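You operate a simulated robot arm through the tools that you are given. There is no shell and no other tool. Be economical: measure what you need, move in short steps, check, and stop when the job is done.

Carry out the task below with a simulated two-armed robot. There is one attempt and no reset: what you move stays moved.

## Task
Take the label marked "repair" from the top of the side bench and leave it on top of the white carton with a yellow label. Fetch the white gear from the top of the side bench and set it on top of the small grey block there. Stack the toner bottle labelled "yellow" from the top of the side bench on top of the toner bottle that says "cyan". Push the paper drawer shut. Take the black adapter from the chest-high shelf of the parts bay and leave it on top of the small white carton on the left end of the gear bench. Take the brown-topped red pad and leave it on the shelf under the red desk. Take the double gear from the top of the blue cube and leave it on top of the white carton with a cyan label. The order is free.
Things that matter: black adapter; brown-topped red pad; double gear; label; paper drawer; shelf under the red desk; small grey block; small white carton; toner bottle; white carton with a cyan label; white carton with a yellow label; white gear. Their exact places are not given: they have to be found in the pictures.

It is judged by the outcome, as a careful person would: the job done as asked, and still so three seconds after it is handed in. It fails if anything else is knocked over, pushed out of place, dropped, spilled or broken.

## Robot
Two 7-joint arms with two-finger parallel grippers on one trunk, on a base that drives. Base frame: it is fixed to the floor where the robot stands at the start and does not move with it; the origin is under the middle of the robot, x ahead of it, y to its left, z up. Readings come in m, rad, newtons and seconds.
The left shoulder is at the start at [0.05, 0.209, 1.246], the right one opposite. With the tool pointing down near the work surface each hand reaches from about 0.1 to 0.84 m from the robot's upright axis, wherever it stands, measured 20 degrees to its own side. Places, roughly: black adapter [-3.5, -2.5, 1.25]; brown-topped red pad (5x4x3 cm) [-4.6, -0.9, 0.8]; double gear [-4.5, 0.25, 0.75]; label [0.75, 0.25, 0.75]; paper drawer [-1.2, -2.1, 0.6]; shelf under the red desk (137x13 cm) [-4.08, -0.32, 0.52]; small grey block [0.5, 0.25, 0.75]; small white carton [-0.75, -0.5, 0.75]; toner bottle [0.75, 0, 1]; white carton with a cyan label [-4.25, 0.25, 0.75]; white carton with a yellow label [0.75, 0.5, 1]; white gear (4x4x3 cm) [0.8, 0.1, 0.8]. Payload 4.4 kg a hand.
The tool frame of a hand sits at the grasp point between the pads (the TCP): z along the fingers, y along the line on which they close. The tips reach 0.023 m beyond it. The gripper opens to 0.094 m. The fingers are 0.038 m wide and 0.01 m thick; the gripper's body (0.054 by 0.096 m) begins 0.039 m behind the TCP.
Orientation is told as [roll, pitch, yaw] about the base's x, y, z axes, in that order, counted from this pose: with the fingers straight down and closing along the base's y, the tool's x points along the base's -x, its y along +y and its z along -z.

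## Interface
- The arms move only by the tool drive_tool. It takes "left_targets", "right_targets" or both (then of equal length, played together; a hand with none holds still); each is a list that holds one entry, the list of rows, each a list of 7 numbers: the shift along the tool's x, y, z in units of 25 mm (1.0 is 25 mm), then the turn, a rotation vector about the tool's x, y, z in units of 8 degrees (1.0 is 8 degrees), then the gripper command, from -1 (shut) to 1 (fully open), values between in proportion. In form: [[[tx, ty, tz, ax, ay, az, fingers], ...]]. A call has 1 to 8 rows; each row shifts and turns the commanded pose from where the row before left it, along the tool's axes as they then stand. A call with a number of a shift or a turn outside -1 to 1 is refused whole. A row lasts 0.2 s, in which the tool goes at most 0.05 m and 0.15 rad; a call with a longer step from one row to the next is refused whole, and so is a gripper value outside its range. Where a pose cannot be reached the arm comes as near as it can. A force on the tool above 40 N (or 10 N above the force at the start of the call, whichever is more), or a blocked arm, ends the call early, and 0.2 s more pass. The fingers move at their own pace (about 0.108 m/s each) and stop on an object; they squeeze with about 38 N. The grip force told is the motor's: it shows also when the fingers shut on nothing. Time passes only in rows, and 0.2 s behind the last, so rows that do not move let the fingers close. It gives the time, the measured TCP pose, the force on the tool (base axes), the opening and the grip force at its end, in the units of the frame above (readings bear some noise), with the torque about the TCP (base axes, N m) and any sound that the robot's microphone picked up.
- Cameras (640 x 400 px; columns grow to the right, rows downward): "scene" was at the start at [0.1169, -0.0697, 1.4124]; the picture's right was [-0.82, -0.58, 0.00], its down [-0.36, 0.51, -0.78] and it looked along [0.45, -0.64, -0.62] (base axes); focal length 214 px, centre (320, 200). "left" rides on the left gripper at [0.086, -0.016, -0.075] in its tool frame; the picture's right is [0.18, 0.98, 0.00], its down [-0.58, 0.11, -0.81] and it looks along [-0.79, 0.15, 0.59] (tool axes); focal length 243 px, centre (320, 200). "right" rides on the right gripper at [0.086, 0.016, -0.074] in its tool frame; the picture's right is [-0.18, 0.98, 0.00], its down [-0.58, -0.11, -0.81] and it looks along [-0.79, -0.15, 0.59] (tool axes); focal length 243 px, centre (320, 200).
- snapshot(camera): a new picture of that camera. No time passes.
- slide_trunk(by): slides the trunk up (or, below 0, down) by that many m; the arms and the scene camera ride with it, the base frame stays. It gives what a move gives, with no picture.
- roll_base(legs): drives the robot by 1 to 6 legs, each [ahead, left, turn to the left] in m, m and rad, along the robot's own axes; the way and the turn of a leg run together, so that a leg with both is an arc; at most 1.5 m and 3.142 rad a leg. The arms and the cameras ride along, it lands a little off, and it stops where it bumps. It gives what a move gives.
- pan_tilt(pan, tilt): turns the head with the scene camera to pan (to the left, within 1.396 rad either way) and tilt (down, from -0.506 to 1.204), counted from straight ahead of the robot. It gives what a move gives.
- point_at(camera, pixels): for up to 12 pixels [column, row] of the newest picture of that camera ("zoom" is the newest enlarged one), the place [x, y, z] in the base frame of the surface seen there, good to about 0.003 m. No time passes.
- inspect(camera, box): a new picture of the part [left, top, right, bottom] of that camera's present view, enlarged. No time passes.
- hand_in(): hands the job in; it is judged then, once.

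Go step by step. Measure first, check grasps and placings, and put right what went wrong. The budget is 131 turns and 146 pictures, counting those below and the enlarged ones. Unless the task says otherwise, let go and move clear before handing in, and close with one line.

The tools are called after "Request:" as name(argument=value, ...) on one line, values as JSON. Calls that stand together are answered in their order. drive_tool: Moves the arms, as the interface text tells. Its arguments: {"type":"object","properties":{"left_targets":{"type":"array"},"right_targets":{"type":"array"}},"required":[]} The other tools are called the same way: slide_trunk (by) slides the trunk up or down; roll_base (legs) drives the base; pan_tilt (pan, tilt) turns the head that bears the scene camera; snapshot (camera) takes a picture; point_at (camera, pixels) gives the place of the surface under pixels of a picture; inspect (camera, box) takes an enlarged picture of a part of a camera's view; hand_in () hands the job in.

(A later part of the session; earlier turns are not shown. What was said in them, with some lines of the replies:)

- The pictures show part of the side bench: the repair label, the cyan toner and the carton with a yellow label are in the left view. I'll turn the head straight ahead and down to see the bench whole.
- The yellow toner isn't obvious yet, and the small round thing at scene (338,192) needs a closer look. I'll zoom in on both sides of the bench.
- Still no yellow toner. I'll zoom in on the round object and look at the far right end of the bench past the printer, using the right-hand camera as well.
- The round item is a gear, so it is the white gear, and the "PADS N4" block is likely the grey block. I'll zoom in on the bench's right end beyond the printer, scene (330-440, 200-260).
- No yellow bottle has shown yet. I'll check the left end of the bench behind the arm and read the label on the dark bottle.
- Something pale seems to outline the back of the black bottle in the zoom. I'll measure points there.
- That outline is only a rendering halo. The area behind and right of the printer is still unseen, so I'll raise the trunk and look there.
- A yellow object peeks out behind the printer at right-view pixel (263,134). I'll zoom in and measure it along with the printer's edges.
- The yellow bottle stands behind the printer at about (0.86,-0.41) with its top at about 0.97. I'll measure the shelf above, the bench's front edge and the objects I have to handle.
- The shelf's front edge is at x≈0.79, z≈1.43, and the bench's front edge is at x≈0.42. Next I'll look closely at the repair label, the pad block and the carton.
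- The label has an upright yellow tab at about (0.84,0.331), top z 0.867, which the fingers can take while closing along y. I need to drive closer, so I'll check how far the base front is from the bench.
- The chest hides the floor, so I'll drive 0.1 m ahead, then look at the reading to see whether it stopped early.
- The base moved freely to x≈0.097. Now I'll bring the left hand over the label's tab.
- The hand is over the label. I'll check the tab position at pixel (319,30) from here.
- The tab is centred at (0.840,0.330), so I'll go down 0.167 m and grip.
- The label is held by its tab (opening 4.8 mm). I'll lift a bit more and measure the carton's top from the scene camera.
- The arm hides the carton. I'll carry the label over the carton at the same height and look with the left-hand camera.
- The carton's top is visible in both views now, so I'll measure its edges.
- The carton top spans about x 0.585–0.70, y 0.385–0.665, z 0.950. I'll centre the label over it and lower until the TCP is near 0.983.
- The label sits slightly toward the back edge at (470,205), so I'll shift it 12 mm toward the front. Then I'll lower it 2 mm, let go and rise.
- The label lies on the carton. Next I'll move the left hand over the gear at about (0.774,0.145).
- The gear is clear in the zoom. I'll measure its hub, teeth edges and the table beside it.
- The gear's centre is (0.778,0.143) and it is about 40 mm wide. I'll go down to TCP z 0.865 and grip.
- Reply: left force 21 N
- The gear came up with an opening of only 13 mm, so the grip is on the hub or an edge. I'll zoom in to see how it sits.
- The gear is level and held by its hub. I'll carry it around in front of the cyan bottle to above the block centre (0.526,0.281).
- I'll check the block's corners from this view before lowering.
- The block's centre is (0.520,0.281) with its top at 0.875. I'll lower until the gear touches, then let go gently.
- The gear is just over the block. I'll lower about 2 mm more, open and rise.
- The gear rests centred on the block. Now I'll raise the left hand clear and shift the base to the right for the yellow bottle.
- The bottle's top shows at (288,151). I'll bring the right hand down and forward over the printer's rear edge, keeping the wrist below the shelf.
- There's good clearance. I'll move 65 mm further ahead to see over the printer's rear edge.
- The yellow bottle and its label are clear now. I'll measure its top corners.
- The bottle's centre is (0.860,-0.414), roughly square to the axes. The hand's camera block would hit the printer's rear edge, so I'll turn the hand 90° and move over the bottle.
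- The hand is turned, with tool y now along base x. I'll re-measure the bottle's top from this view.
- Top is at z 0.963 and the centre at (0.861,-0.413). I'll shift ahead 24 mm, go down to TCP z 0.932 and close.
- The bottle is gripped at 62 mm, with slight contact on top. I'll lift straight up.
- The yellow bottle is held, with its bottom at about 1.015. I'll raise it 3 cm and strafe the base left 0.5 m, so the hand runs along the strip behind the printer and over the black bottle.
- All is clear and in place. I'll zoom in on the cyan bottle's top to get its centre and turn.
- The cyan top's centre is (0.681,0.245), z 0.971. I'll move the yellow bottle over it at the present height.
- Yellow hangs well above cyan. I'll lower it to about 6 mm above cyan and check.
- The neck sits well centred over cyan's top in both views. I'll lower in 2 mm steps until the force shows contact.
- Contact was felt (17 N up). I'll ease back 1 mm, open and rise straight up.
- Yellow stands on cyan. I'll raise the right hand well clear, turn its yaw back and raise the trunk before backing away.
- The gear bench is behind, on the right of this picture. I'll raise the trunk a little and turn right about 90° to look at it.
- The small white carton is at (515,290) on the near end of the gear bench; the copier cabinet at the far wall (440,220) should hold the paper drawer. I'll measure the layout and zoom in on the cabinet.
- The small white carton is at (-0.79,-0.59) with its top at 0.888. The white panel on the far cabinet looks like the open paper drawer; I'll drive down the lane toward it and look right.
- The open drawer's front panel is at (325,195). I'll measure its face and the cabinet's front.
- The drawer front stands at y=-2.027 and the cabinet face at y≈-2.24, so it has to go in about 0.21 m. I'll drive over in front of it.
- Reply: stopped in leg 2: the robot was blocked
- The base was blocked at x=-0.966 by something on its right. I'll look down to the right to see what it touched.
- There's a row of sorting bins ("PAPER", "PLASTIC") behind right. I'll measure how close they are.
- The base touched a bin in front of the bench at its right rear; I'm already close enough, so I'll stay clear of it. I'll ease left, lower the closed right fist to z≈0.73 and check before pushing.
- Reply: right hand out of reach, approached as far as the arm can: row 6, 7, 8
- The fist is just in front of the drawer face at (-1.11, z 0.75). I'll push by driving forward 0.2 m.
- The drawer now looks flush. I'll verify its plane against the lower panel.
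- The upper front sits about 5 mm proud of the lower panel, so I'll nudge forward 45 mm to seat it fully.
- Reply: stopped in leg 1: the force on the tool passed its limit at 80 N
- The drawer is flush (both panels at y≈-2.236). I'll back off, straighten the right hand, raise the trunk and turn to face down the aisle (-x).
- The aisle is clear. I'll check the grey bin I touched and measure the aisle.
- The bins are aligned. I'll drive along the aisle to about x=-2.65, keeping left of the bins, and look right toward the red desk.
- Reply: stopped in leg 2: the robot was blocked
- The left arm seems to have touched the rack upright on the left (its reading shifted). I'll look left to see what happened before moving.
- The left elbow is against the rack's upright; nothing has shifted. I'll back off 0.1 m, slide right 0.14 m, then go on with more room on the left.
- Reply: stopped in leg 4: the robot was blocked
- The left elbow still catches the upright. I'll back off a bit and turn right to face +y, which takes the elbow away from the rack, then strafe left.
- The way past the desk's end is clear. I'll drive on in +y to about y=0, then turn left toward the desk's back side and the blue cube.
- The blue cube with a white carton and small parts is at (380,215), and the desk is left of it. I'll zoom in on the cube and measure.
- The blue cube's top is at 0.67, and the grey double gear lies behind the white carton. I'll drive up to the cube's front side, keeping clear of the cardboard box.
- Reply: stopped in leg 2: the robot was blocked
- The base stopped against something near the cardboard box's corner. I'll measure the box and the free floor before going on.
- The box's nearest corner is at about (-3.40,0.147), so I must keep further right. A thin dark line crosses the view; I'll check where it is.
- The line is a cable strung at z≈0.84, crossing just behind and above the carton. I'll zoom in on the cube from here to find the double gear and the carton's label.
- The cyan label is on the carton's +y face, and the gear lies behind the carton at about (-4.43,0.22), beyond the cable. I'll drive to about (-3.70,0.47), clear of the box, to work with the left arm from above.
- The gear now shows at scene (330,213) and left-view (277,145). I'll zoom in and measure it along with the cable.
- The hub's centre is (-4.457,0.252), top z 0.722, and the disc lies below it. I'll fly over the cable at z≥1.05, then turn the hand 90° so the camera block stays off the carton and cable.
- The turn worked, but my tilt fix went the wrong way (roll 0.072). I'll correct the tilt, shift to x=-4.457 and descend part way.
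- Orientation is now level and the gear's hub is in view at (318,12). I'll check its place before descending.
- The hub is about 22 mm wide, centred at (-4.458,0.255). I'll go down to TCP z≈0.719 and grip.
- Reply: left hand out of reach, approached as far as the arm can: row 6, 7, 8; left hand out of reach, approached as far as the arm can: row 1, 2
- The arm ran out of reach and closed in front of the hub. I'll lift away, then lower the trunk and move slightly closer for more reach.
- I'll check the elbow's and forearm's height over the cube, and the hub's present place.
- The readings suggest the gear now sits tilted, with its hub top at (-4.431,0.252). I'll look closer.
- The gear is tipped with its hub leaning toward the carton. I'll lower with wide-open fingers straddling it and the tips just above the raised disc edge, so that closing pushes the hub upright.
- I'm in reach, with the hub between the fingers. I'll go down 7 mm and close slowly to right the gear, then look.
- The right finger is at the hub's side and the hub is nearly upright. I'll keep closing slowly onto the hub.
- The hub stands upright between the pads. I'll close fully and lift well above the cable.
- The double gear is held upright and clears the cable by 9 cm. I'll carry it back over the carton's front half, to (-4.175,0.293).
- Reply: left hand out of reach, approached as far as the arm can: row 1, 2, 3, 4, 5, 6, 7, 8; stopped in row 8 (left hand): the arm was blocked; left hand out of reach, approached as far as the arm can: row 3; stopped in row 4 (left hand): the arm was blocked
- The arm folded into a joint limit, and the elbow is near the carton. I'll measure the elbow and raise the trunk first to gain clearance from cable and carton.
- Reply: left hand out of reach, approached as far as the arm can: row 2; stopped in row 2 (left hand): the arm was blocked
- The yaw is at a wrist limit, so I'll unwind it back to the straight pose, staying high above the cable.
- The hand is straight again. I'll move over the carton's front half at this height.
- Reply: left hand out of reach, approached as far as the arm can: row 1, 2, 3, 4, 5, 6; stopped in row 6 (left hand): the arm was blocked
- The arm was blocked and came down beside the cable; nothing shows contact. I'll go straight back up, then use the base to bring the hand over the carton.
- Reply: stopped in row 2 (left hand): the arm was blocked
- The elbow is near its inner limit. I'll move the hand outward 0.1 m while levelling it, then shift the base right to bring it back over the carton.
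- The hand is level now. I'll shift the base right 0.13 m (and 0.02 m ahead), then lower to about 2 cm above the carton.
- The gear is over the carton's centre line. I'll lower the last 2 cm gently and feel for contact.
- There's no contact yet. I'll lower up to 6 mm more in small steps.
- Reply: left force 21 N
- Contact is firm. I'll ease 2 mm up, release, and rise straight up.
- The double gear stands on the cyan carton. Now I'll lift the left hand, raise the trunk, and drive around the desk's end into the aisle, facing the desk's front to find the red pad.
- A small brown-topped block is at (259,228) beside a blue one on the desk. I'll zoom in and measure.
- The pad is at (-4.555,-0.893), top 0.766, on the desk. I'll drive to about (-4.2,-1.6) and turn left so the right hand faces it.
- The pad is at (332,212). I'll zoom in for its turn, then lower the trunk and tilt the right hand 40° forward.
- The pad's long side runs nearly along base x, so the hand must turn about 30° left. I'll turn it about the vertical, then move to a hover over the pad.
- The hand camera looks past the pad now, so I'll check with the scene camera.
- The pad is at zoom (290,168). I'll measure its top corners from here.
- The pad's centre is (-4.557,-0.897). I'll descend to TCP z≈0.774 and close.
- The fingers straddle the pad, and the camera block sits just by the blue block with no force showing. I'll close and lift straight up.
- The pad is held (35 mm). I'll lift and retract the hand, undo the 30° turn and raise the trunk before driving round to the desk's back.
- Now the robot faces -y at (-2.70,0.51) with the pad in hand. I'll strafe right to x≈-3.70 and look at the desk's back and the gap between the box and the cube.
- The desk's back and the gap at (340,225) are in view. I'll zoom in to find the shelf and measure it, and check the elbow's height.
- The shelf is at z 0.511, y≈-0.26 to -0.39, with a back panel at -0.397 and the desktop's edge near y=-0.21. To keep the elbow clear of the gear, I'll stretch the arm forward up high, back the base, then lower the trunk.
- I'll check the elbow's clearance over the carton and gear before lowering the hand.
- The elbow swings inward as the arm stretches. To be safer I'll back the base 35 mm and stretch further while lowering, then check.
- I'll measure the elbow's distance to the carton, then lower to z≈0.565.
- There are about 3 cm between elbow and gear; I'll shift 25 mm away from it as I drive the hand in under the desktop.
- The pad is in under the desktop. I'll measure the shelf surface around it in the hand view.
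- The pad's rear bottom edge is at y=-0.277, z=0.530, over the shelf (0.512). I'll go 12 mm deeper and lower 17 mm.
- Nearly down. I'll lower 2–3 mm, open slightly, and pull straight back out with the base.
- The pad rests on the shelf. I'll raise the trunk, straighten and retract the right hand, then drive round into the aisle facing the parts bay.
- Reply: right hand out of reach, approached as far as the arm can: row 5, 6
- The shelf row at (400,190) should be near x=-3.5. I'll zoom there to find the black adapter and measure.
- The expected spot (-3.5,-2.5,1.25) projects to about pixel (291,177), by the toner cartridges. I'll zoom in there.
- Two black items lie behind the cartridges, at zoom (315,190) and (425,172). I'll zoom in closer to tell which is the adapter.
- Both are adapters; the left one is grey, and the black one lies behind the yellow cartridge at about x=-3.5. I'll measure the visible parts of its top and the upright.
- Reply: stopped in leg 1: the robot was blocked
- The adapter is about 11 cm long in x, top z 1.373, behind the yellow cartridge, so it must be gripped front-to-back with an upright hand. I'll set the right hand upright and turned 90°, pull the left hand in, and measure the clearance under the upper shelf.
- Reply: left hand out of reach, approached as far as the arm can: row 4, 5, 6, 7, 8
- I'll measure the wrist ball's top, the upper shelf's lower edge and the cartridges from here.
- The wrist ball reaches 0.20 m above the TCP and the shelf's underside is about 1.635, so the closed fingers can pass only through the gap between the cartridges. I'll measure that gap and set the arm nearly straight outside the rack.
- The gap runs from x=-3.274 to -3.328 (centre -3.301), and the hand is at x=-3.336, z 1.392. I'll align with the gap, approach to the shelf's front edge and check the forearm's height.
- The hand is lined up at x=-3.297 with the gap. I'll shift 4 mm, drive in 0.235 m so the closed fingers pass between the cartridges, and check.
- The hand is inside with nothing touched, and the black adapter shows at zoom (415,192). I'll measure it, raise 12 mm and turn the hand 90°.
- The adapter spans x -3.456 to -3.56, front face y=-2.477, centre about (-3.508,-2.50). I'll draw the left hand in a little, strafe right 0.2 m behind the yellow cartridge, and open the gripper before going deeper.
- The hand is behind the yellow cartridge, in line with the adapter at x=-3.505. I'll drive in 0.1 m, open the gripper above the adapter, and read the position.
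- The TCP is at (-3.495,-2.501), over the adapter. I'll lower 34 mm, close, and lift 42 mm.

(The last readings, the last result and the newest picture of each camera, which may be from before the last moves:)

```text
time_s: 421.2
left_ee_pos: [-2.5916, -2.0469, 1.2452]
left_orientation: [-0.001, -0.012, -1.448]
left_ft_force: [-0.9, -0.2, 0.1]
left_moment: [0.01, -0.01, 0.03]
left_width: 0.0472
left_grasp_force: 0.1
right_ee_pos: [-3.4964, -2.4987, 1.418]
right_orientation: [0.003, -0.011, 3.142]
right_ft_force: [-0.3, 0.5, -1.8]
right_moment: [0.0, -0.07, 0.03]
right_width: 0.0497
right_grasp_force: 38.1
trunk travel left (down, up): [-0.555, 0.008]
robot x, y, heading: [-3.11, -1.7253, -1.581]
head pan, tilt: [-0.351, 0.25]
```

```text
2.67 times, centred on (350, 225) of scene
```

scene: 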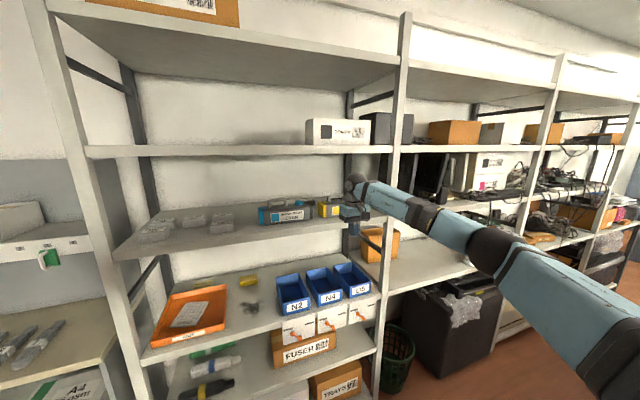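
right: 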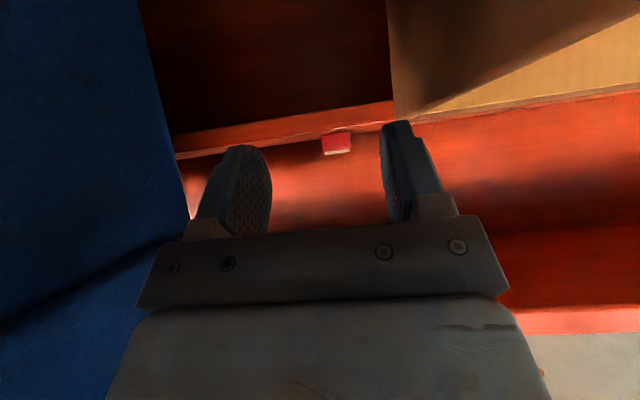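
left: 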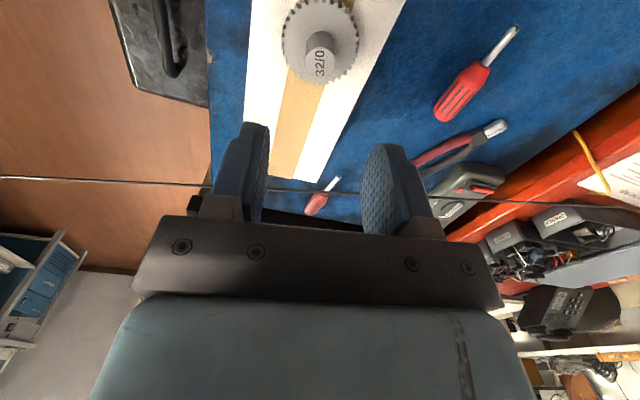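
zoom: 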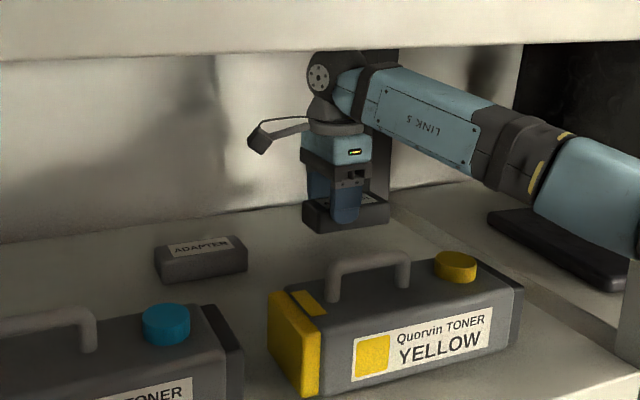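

The black adapter is held (50 mm) and clear of the shelf. It is too wide for the same gap, so I'll back 85 mm, slide left behind the cyan cartridge, and turn the hand so the adapter points outward.

Request:
roll_base(legs=[[-0.085, 0, 0.006], [0, 0.355, 0]])

Request:
drive_tool(right_targets=[[[0, 0, 0, 0, 0, -1, -1], [0, 0, 0, 0, 0, -1, -1], [0, 0, 0, 0, 0, -1, -1], [0, 0, 0, 0, 0, -1, -1], [0, 0, 0, 0, 0, -1, -1], [0, 0, 0, 0, 0, -1, -1], [0, 0, 0, 0, 0, -1, -1], [0, 0, 0, 0, 0, -1, -1]]])

Request:
drive_tool(right_targets=[[[0, 0, 0, 0, 0, -1, -1], [0, 0, 0, 0, 0, -1, -1], [0, 0, 0, 0, 0, -1, -1], [0, 0, 0, 0, 0, -0.25, -1]]])

Request:
snapshot(camera="scene")

Request:
point_at(camera="scene", pixels=[[220, 240], [230, 245], [240, 245], [250, 245], [260, 245], [270, 245], [280, 245], [290, 245], [300, 245], [310, 245], [230, 260], [250, 260]])

```text
time_s: 425.6
left_ee_pos: [-2.2398, -1.9571, 1.2474]
left_orientation: [0.007, -0.01, -1.436]
left_ft_force: [0.2, -0.2, 0.5]
left_moment: [-0.03, 0.02, 0.02]
left_width: 0.0472
left_grasp_force: 0.1
right_ee_pos: [-3.1401, -2.4187, 1.4139]
right_orientation: [0.001, -0.005, -3.134]
right_ft_force: [-0.5, -0.2, -3.6]
right_moment: [0.03, -0.09, 0.0]
right_width: 0.0496
right_grasp_force: 37.3
trunk travel left (down, up): [-0.555, 0.008]
robot x, y, heading: [-2.754, -1.6388, -1.571]
head pan, tilt: [-0.351, 0.25]
```

```text
time_s: 427.4
left_ee_pos: [-2.2399, -1.9593, 1.2483]
left_orientation: [0.006, -0.01, -1.436]
left_ft_force: [-0.4, 1.0, 0.8]
left_moment: [0.01, 0.01, -0.03]
left_width: 0.0469
left_grasp_force: 0.0
right_ee_pos: [-3.1399, -2.4183, 1.4134]
right_orientation: [-0.004, -0.004, -2.012]
right_ft_force: [-0.4, 0.5, -2.9]
right_moment: [0.05, -0.04, -0.04]
right_width: 0.0492
right_grasp_force: 37.9
trunk travel left (down, up): [-0.555, 0.008]
robot x, y, heading: [-2.7546, -1.6405, -1.567]
head pan, tilt: [-0.351, 0.25]
```

```text
time_s: 428.4
left_ee_pos: [-2.2394, -1.9586, 1.248]
left_orientation: [0.006, -0.01, -1.437]
left_ft_force: [-0.7, 0.6, -0.4]
left_moment: [0.03, 0.04, 0.03]
left_width: 0.047
left_grasp_force: 0.1
right_ee_pos: [-3.1381, -2.418, 1.4143]
right_orientation: [-0.003, -0.001, -1.558]
right_ft_force: [0.7, 0.2, -2.2]
right_moment: [0.07, -0.01, 0.0]
right_width: 0.0495
right_grasp_force: 38.9
trunk travel left (down, up): [-0.555, 0.008]
robot x, y, heading: [-2.7552, -1.6413, -1.569]
head pan, tilt: [-0.351, 0.25]
```

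```text
1 pictures are left
```

scene: 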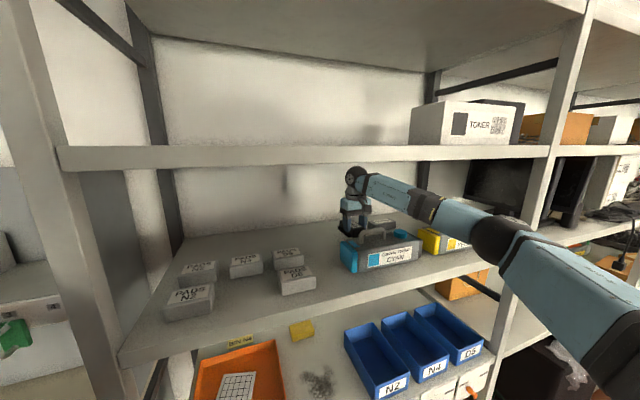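

```text
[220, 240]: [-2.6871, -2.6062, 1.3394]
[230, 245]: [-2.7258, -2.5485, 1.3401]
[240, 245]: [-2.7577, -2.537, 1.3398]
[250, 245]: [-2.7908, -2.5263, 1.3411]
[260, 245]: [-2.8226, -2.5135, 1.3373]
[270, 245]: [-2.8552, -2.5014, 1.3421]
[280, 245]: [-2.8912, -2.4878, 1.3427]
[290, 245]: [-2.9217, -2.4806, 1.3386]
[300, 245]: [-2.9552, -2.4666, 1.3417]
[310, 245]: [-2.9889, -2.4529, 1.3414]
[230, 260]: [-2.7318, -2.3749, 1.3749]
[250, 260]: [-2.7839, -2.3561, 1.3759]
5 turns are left
```

Pads are 1.375 high, so after a 6 mm raise the adapter passes over them with about 1 cm to spare. I'll slide left past the cyan cartridge, check nothing blocks, back out and drive along the aisle to the gear bench.

Request:
drive_tool(right_targets=[[[0, 0, -0.25, 0, 0, 0, -1], [0, 0, 0, 0, 0, 0, -1]]])

Request:
roll_base(legs=[[0, 0.196, 0]])

Request:
roll_base(legs=[[-0.45, 0, 0], [0, 0, 1.571], [0, -0.36, 0], [1.4, 0, 0], [0.465, 0.1, 0], [0, 0, 2.15]])

```text
time_s: 429.0
left_ee_pos: [-2.2389, -1.9583, 1.2479]
left_orientation: [0.009, -0.009, -1.435]
left_ft_force: [0.0, -1.2, 0.2]
left_moment: [-0.02, -0.03, -0.01]
left_width: 0.0471
left_grasp_force: 0.0
right_ee_pos: [-3.1396, -2.4194, 1.4199]
right_orientation: [-0.003, 0.0, -1.56]
right_ft_force: [0.1, -0.6, -2.5]
right_moment: [0.02, 0.01, 0.0]
right_width: 0.0494
right_grasp_force: 37.5
trunk travel left (down, up): [-0.555, 0.008]
robot x, y, heading: [-2.7564, -1.6428, -1.571]
head pan, tilt: [-0.351, 0.25]
```

```text
time_s: 431.4
left_ee_pos: [-2.0431, -1.9571, 1.2475]
left_orientation: [0.006, -0.009, -1.437]
left_ft_force: [0.3, -0.2, -0.2]
left_moment: [-0.01, -0.01, 0.06]
left_width: 0.0469
left_grasp_force: 0.1
right_ee_pos: [-2.9443, -2.4194, 1.4209]
right_orientation: [-0.003, -0.002, -1.559]
right_ft_force: [-0.5, 0.1, -3.5]
right_moment: [0.05, -0.01, 0.0]
right_width: 0.0494
right_grasp_force: 37.7
trunk travel left (down, up): [-0.555, 0.008]
robot x, y, heading: [-2.5594, -1.6381, -1.567]
head pan, tilt: [-0.351, 0.25]
```

```text
time_s: 455.4
left_ee_pos: [-1.3009, -1.4828, 1.248]
left_orientation: [0.007, -0.009, 2.299]
left_ft_force: [-0.6, 0.2, 0.4]
left_moment: [0.0, -0.02, 0.01]
left_width: 0.0471
left_grasp_force: 0.0
right_ee_pos: [-0.8144, -0.596, 1.4198]
right_orientation: [-0.003, -0.002, 2.176]
right_ft_force: [0.2, 0.1, -2.3]
right_moment: [-0.03, -0.04, 0.05]
right_width: 0.0497
right_grasp_force: 37.9
trunk travel left (down, up): [-0.555, 0.008]
robot x, y, heading: [-0.7003, -1.4583, 2.166]
head pan, tilt: [-0.351, 0.25]
4 turns are left
```

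The hand with the adapter is right over the small carton at (-0.814,-0.596). I'll centre it, lower the trunk 0.42 m and take the last picture.

Request:
drive_tool(right_targets=[[[0.72, -0.62, 0, 0, 0, 0, -1], [0, 0, 0, 0, 0, 0, -1]]])

Request:
slide_trunk(by=-0.42)

Request:
pan_tilt(pan=-0.45, tilt=0.5)

Request:
inspect(camera="scene", box=[220, 120, 420, 280])

Request:
point_at(camera="zoom", pixels=[[320, 200], [320, 240], [320, 280], [280, 240], [280, 280], [360, 240], [360, 280], [240, 240], [400, 240], [240, 280], [400, 280], [320, 320]])

```text
time_s: 456.0
left_ee_pos: [-1.3011, -1.4826, 1.2474]
left_orientation: [0.005, -0.011, 2.301]
left_ft_force: [-0.5, -0.1, -0.2]
left_moment: [-0.04, -0.02, -0.01]
left_width: 0.0467
left_grasp_force: 0.1
right_ee_pos: [-0.7917, -0.6024, 1.4204]
right_orientation: [-0.003, -0.001, 2.177]
right_ft_force: [-0.9, 0.0, -3.2]
right_moment: [-0.05, -0.04, -0.03]
right_width: 0.0496
right_grasp_force: 38.3
trunk travel left (down, up): [-0.555, 0.008]
robot x, y, heading: [-0.6984, -1.4567, 2.173]
head pan, tilt: [-0.351, 0.25]
```

```text
refused: -0.42 is not a number from -0.4 to 0.4
```

```text
time_s: 456.8
left_ee_pos: [-1.3017, -1.4823, 1.247]
left_orientation: [0.004, -0.012, 2.3]
left_ft_force: [0.4, 0.5, 0.0]
left_moment: [-0.01, -0.03, -0.02]
left_width: 0.0468
left_grasp_force: 0.0
right_ee_pos: [-0.7909, -0.6026, 1.4214]
right_orientation: [-0.004, -0.001, 2.177]
right_ft_force: [0.0, 0.3, -3.0]
right_moment: [0.0, -0.01, -0.05]
right_width: 0.0495
right_grasp_force: 38.5
trunk travel left (down, up): [-0.555, 0.008]
robot x, y, heading: [-0.6976, -1.4553, 2.17]
head pan, tilt: [-0.45, 0.499]
```

```text
2.50 times, centred on (320, 200) of scene
```

zoom: 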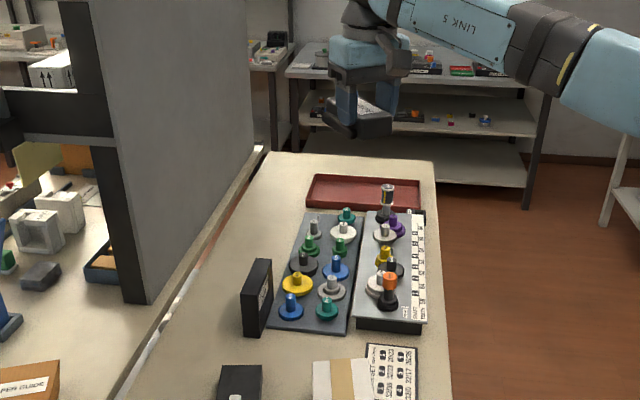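

```text
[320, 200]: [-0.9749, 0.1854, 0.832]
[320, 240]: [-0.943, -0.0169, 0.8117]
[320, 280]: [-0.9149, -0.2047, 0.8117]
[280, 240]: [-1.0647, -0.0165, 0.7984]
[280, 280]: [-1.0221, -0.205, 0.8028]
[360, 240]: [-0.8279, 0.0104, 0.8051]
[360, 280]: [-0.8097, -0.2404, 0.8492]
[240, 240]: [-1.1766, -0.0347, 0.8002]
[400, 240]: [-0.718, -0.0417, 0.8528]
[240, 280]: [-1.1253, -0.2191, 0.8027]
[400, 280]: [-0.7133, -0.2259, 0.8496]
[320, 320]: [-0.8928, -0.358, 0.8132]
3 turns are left
```

The carton's far end shows at zoom (340,375). I'll measure it, lower the trunk 0.4 m and bring the adapter to about 12 mm above the carton.

Request:
point_at(camera="zoom", pixels=[[316, 365], [330, 365], [345, 365], [362, 363], [368, 372], [318, 392], [345, 392], [370, 395], [340, 398], [315, 398], [372, 385]])

Request:
slide_trunk(by=-0.4)

Request:
drive_tool(right_targets=[[[0, 0, 1, 0, 0, 0, -1], [0, 0, 1, 0, 0, 0, -1], [0, 0, 1, 0, 0, 0, -1], [0, 0, 0.4, 0, 0, 0, -1], [0, 0, 0, 0, 0, 0, -1]]])

```text
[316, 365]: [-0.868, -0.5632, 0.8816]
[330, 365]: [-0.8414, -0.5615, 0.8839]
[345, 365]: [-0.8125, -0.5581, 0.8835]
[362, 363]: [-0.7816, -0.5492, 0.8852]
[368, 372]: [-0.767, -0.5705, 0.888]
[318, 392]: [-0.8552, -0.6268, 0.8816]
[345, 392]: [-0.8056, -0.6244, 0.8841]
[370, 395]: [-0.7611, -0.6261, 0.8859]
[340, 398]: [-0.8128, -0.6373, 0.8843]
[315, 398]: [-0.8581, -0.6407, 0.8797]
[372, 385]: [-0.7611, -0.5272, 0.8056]
```

```text
time_s: 460.6
left_ee_pos: [-1.3004, -1.4829, 0.8482]
left_orientation: [0.006, -0.009, 2.3]
left_ft_force: [0.0, 0.2, 1.0]
left_moment: [-0.03, -0.01, 0.02]
left_width: 0.0469
left_grasp_force: 0.1
right_ee_pos: [-0.7921, -0.6026, 1.0208]
right_orientation: [-0.004, -0.003, 2.176]
right_ft_force: [0.5, 0.2, -2.9]
right_moment: [-0.02, -0.05, 0.02]
right_width: 0.0494
right_grasp_force: 38.1
trunk travel left (down, up): [-0.155, 0.408]
robot x, y, heading: [-0.6949, -1.4601, 2.171]
head pan, tilt: [-0.45, 0.499]
```

```text
time_s: 461.8
left_ee_pos: [-1.2993, -1.4823, 0.8472]
left_orientation: [0.007, -0.01, 2.301]
left_ft_force: [-0.3, -0.6, 0.8]
left_moment: [-0.01, 0.02, -0.01]
left_width: 0.0468
left_grasp_force: 0.0
right_ee_pos: [-0.7915, -0.6022, 0.9346]
right_orientation: [-0.002, -0.001, 2.177]
right_ft_force: [-0.7, 0.9, -2.0]
right_moment: [-0.04, -0.07, 0.01]
right_width: 0.0496
right_grasp_force: 37.7
trunk travel left (down, up): [-0.155, 0.408]
robot x, y, heading: [-0.6957, -1.4571, 2.172]
head pan, tilt: [-0.45, 0.499]
2 turns are left
```

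The carton's top is centred at about (-0.812,-0.615), z 0.884. I'll shift onto the centre, lower 16 mm, release and rise clear.

Request:
drive_tool(right_targets=[[[0.45, 0.96, 0, 0, 0, 0, -1], [0, 0, 0.3, 0, 0, 0, -1], [0, 0, 0.24, 0, 0, 0, -1], [0, 0, 0.08, 0, 0, 0, -1], [0, 0, 0, 0, 0, 0, -1]]])

Request:
drive_tool(right_targets=[[[0, 0, 0, 0, 0, 0, 0.3], [0, 0, 0, 0, 0, 0, 0.5], [0, 0, 0, 0, 0, 0, 0.6], [0, 0, -0.3, 0, 0, 0, 0.6], [0, 0, -1, 0, 0, 0, 0.6], [0, 0, -1, 0, 0, 0, 0.6], [0, 0, -1, 0, 0, 0, 0.6], [0, 0, -1, 0, 0, 0, 0.6]]])

Request:
drive_tool(right_targets=[[[0, 0, -1, 0, 0, 0, 0.6], [0, 0, -1, 0, 0, 0, 0.6], [0, 0, -1, 0, 0, 0, 0.6], [0, 0, -1, 0, 0, 0, 0.6]]])

```text
time_s: 463.0
left_ee_pos: [-1.3009, -1.483, 0.8491]
left_orientation: [0.006, -0.016, 2.301]
left_ft_force: [0.2, -0.9, 0.1]
left_moment: [-0.03, 0.03, 0.0]
left_width: 0.0469
left_grasp_force: 0.0
right_ee_pos: [-0.8044, -0.6255, 0.924]
right_orientation: [-0.004, -0.008, 2.175]
right_ft_force: [0.8, 3.8, 17.0]
right_moment: [0.84, -0.24, -0.05]
right_width: 0.0495
right_grasp_force: 38.1
trunk travel left (down, up): [-0.155, 0.408]
robot x, y, heading: [-0.6962, -1.4567, 2.171]
head pan, tilt: [-0.45, 0.499]
```

```text
time_s: 464.8
left_ee_pos: [-1.3003, -1.4832, 0.8486]
left_orientation: [0.006, -0.013, 2.3]
left_ft_force: [-0.1, -0.4, -0.6]
left_moment: [-0.02, 0.01, -0.02]
left_width: 0.0469
left_grasp_force: 0.0
right_ee_pos: [-0.8058, -0.6257, 1.028]
right_orientation: [-0.006, -0.002, 2.178]
right_ft_force: [0.1, -0.7, -0.8]
right_moment: [0.0, 0.0, -0.02]
right_width: 0.0753
right_grasp_force: 0.1
trunk travel left (down, up): [-0.155, 0.408]
robot x, y, heading: [-0.6982, -1.4588, 2.167]
head pan, tilt: [-0.45, 0.499]
```

```text
time_s: 465.8
left_ee_pos: [-1.3007, -1.4828, 0.8487]
left_orientation: [0.005, -0.014, 2.299]
left_ft_force: [-0.3, -0.3, -0.9]
left_moment: [0.0, 0.0, -0.05]
left_width: 0.0472
left_grasp_force: 0.0
right_ee_pos: [-0.8057, -0.6262, 1.1286]
right_orientation: [-0.005, -0.002, 2.176]
right_ft_force: [0.7, 0.0, 0.4]
right_moment: [0.03, 0.02, 0.01]
right_width: 0.0752
right_grasp_force: 0.2
trunk travel left (down, up): [-0.155, 0.408]
robot x, y, heading: [-0.7005, -1.454, 2.174]
head pan, tilt: [-0.45, 0.499]
1 turns are left
```

The adapter met the carton's top (17 N upward) and was let go there, and the hand rose clear, though I had no pictures left to check it by eye. I'm handing in.

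Request:
hand_in()

```text
The job is handed in.
```

I did all seven tasks and handed the job in; six were checked in pictures, but I had none left to confirm the black adapter on the small white carton, and the base touched the grey bin, the cardboard box and (with an elbow) a rack upright along the way.
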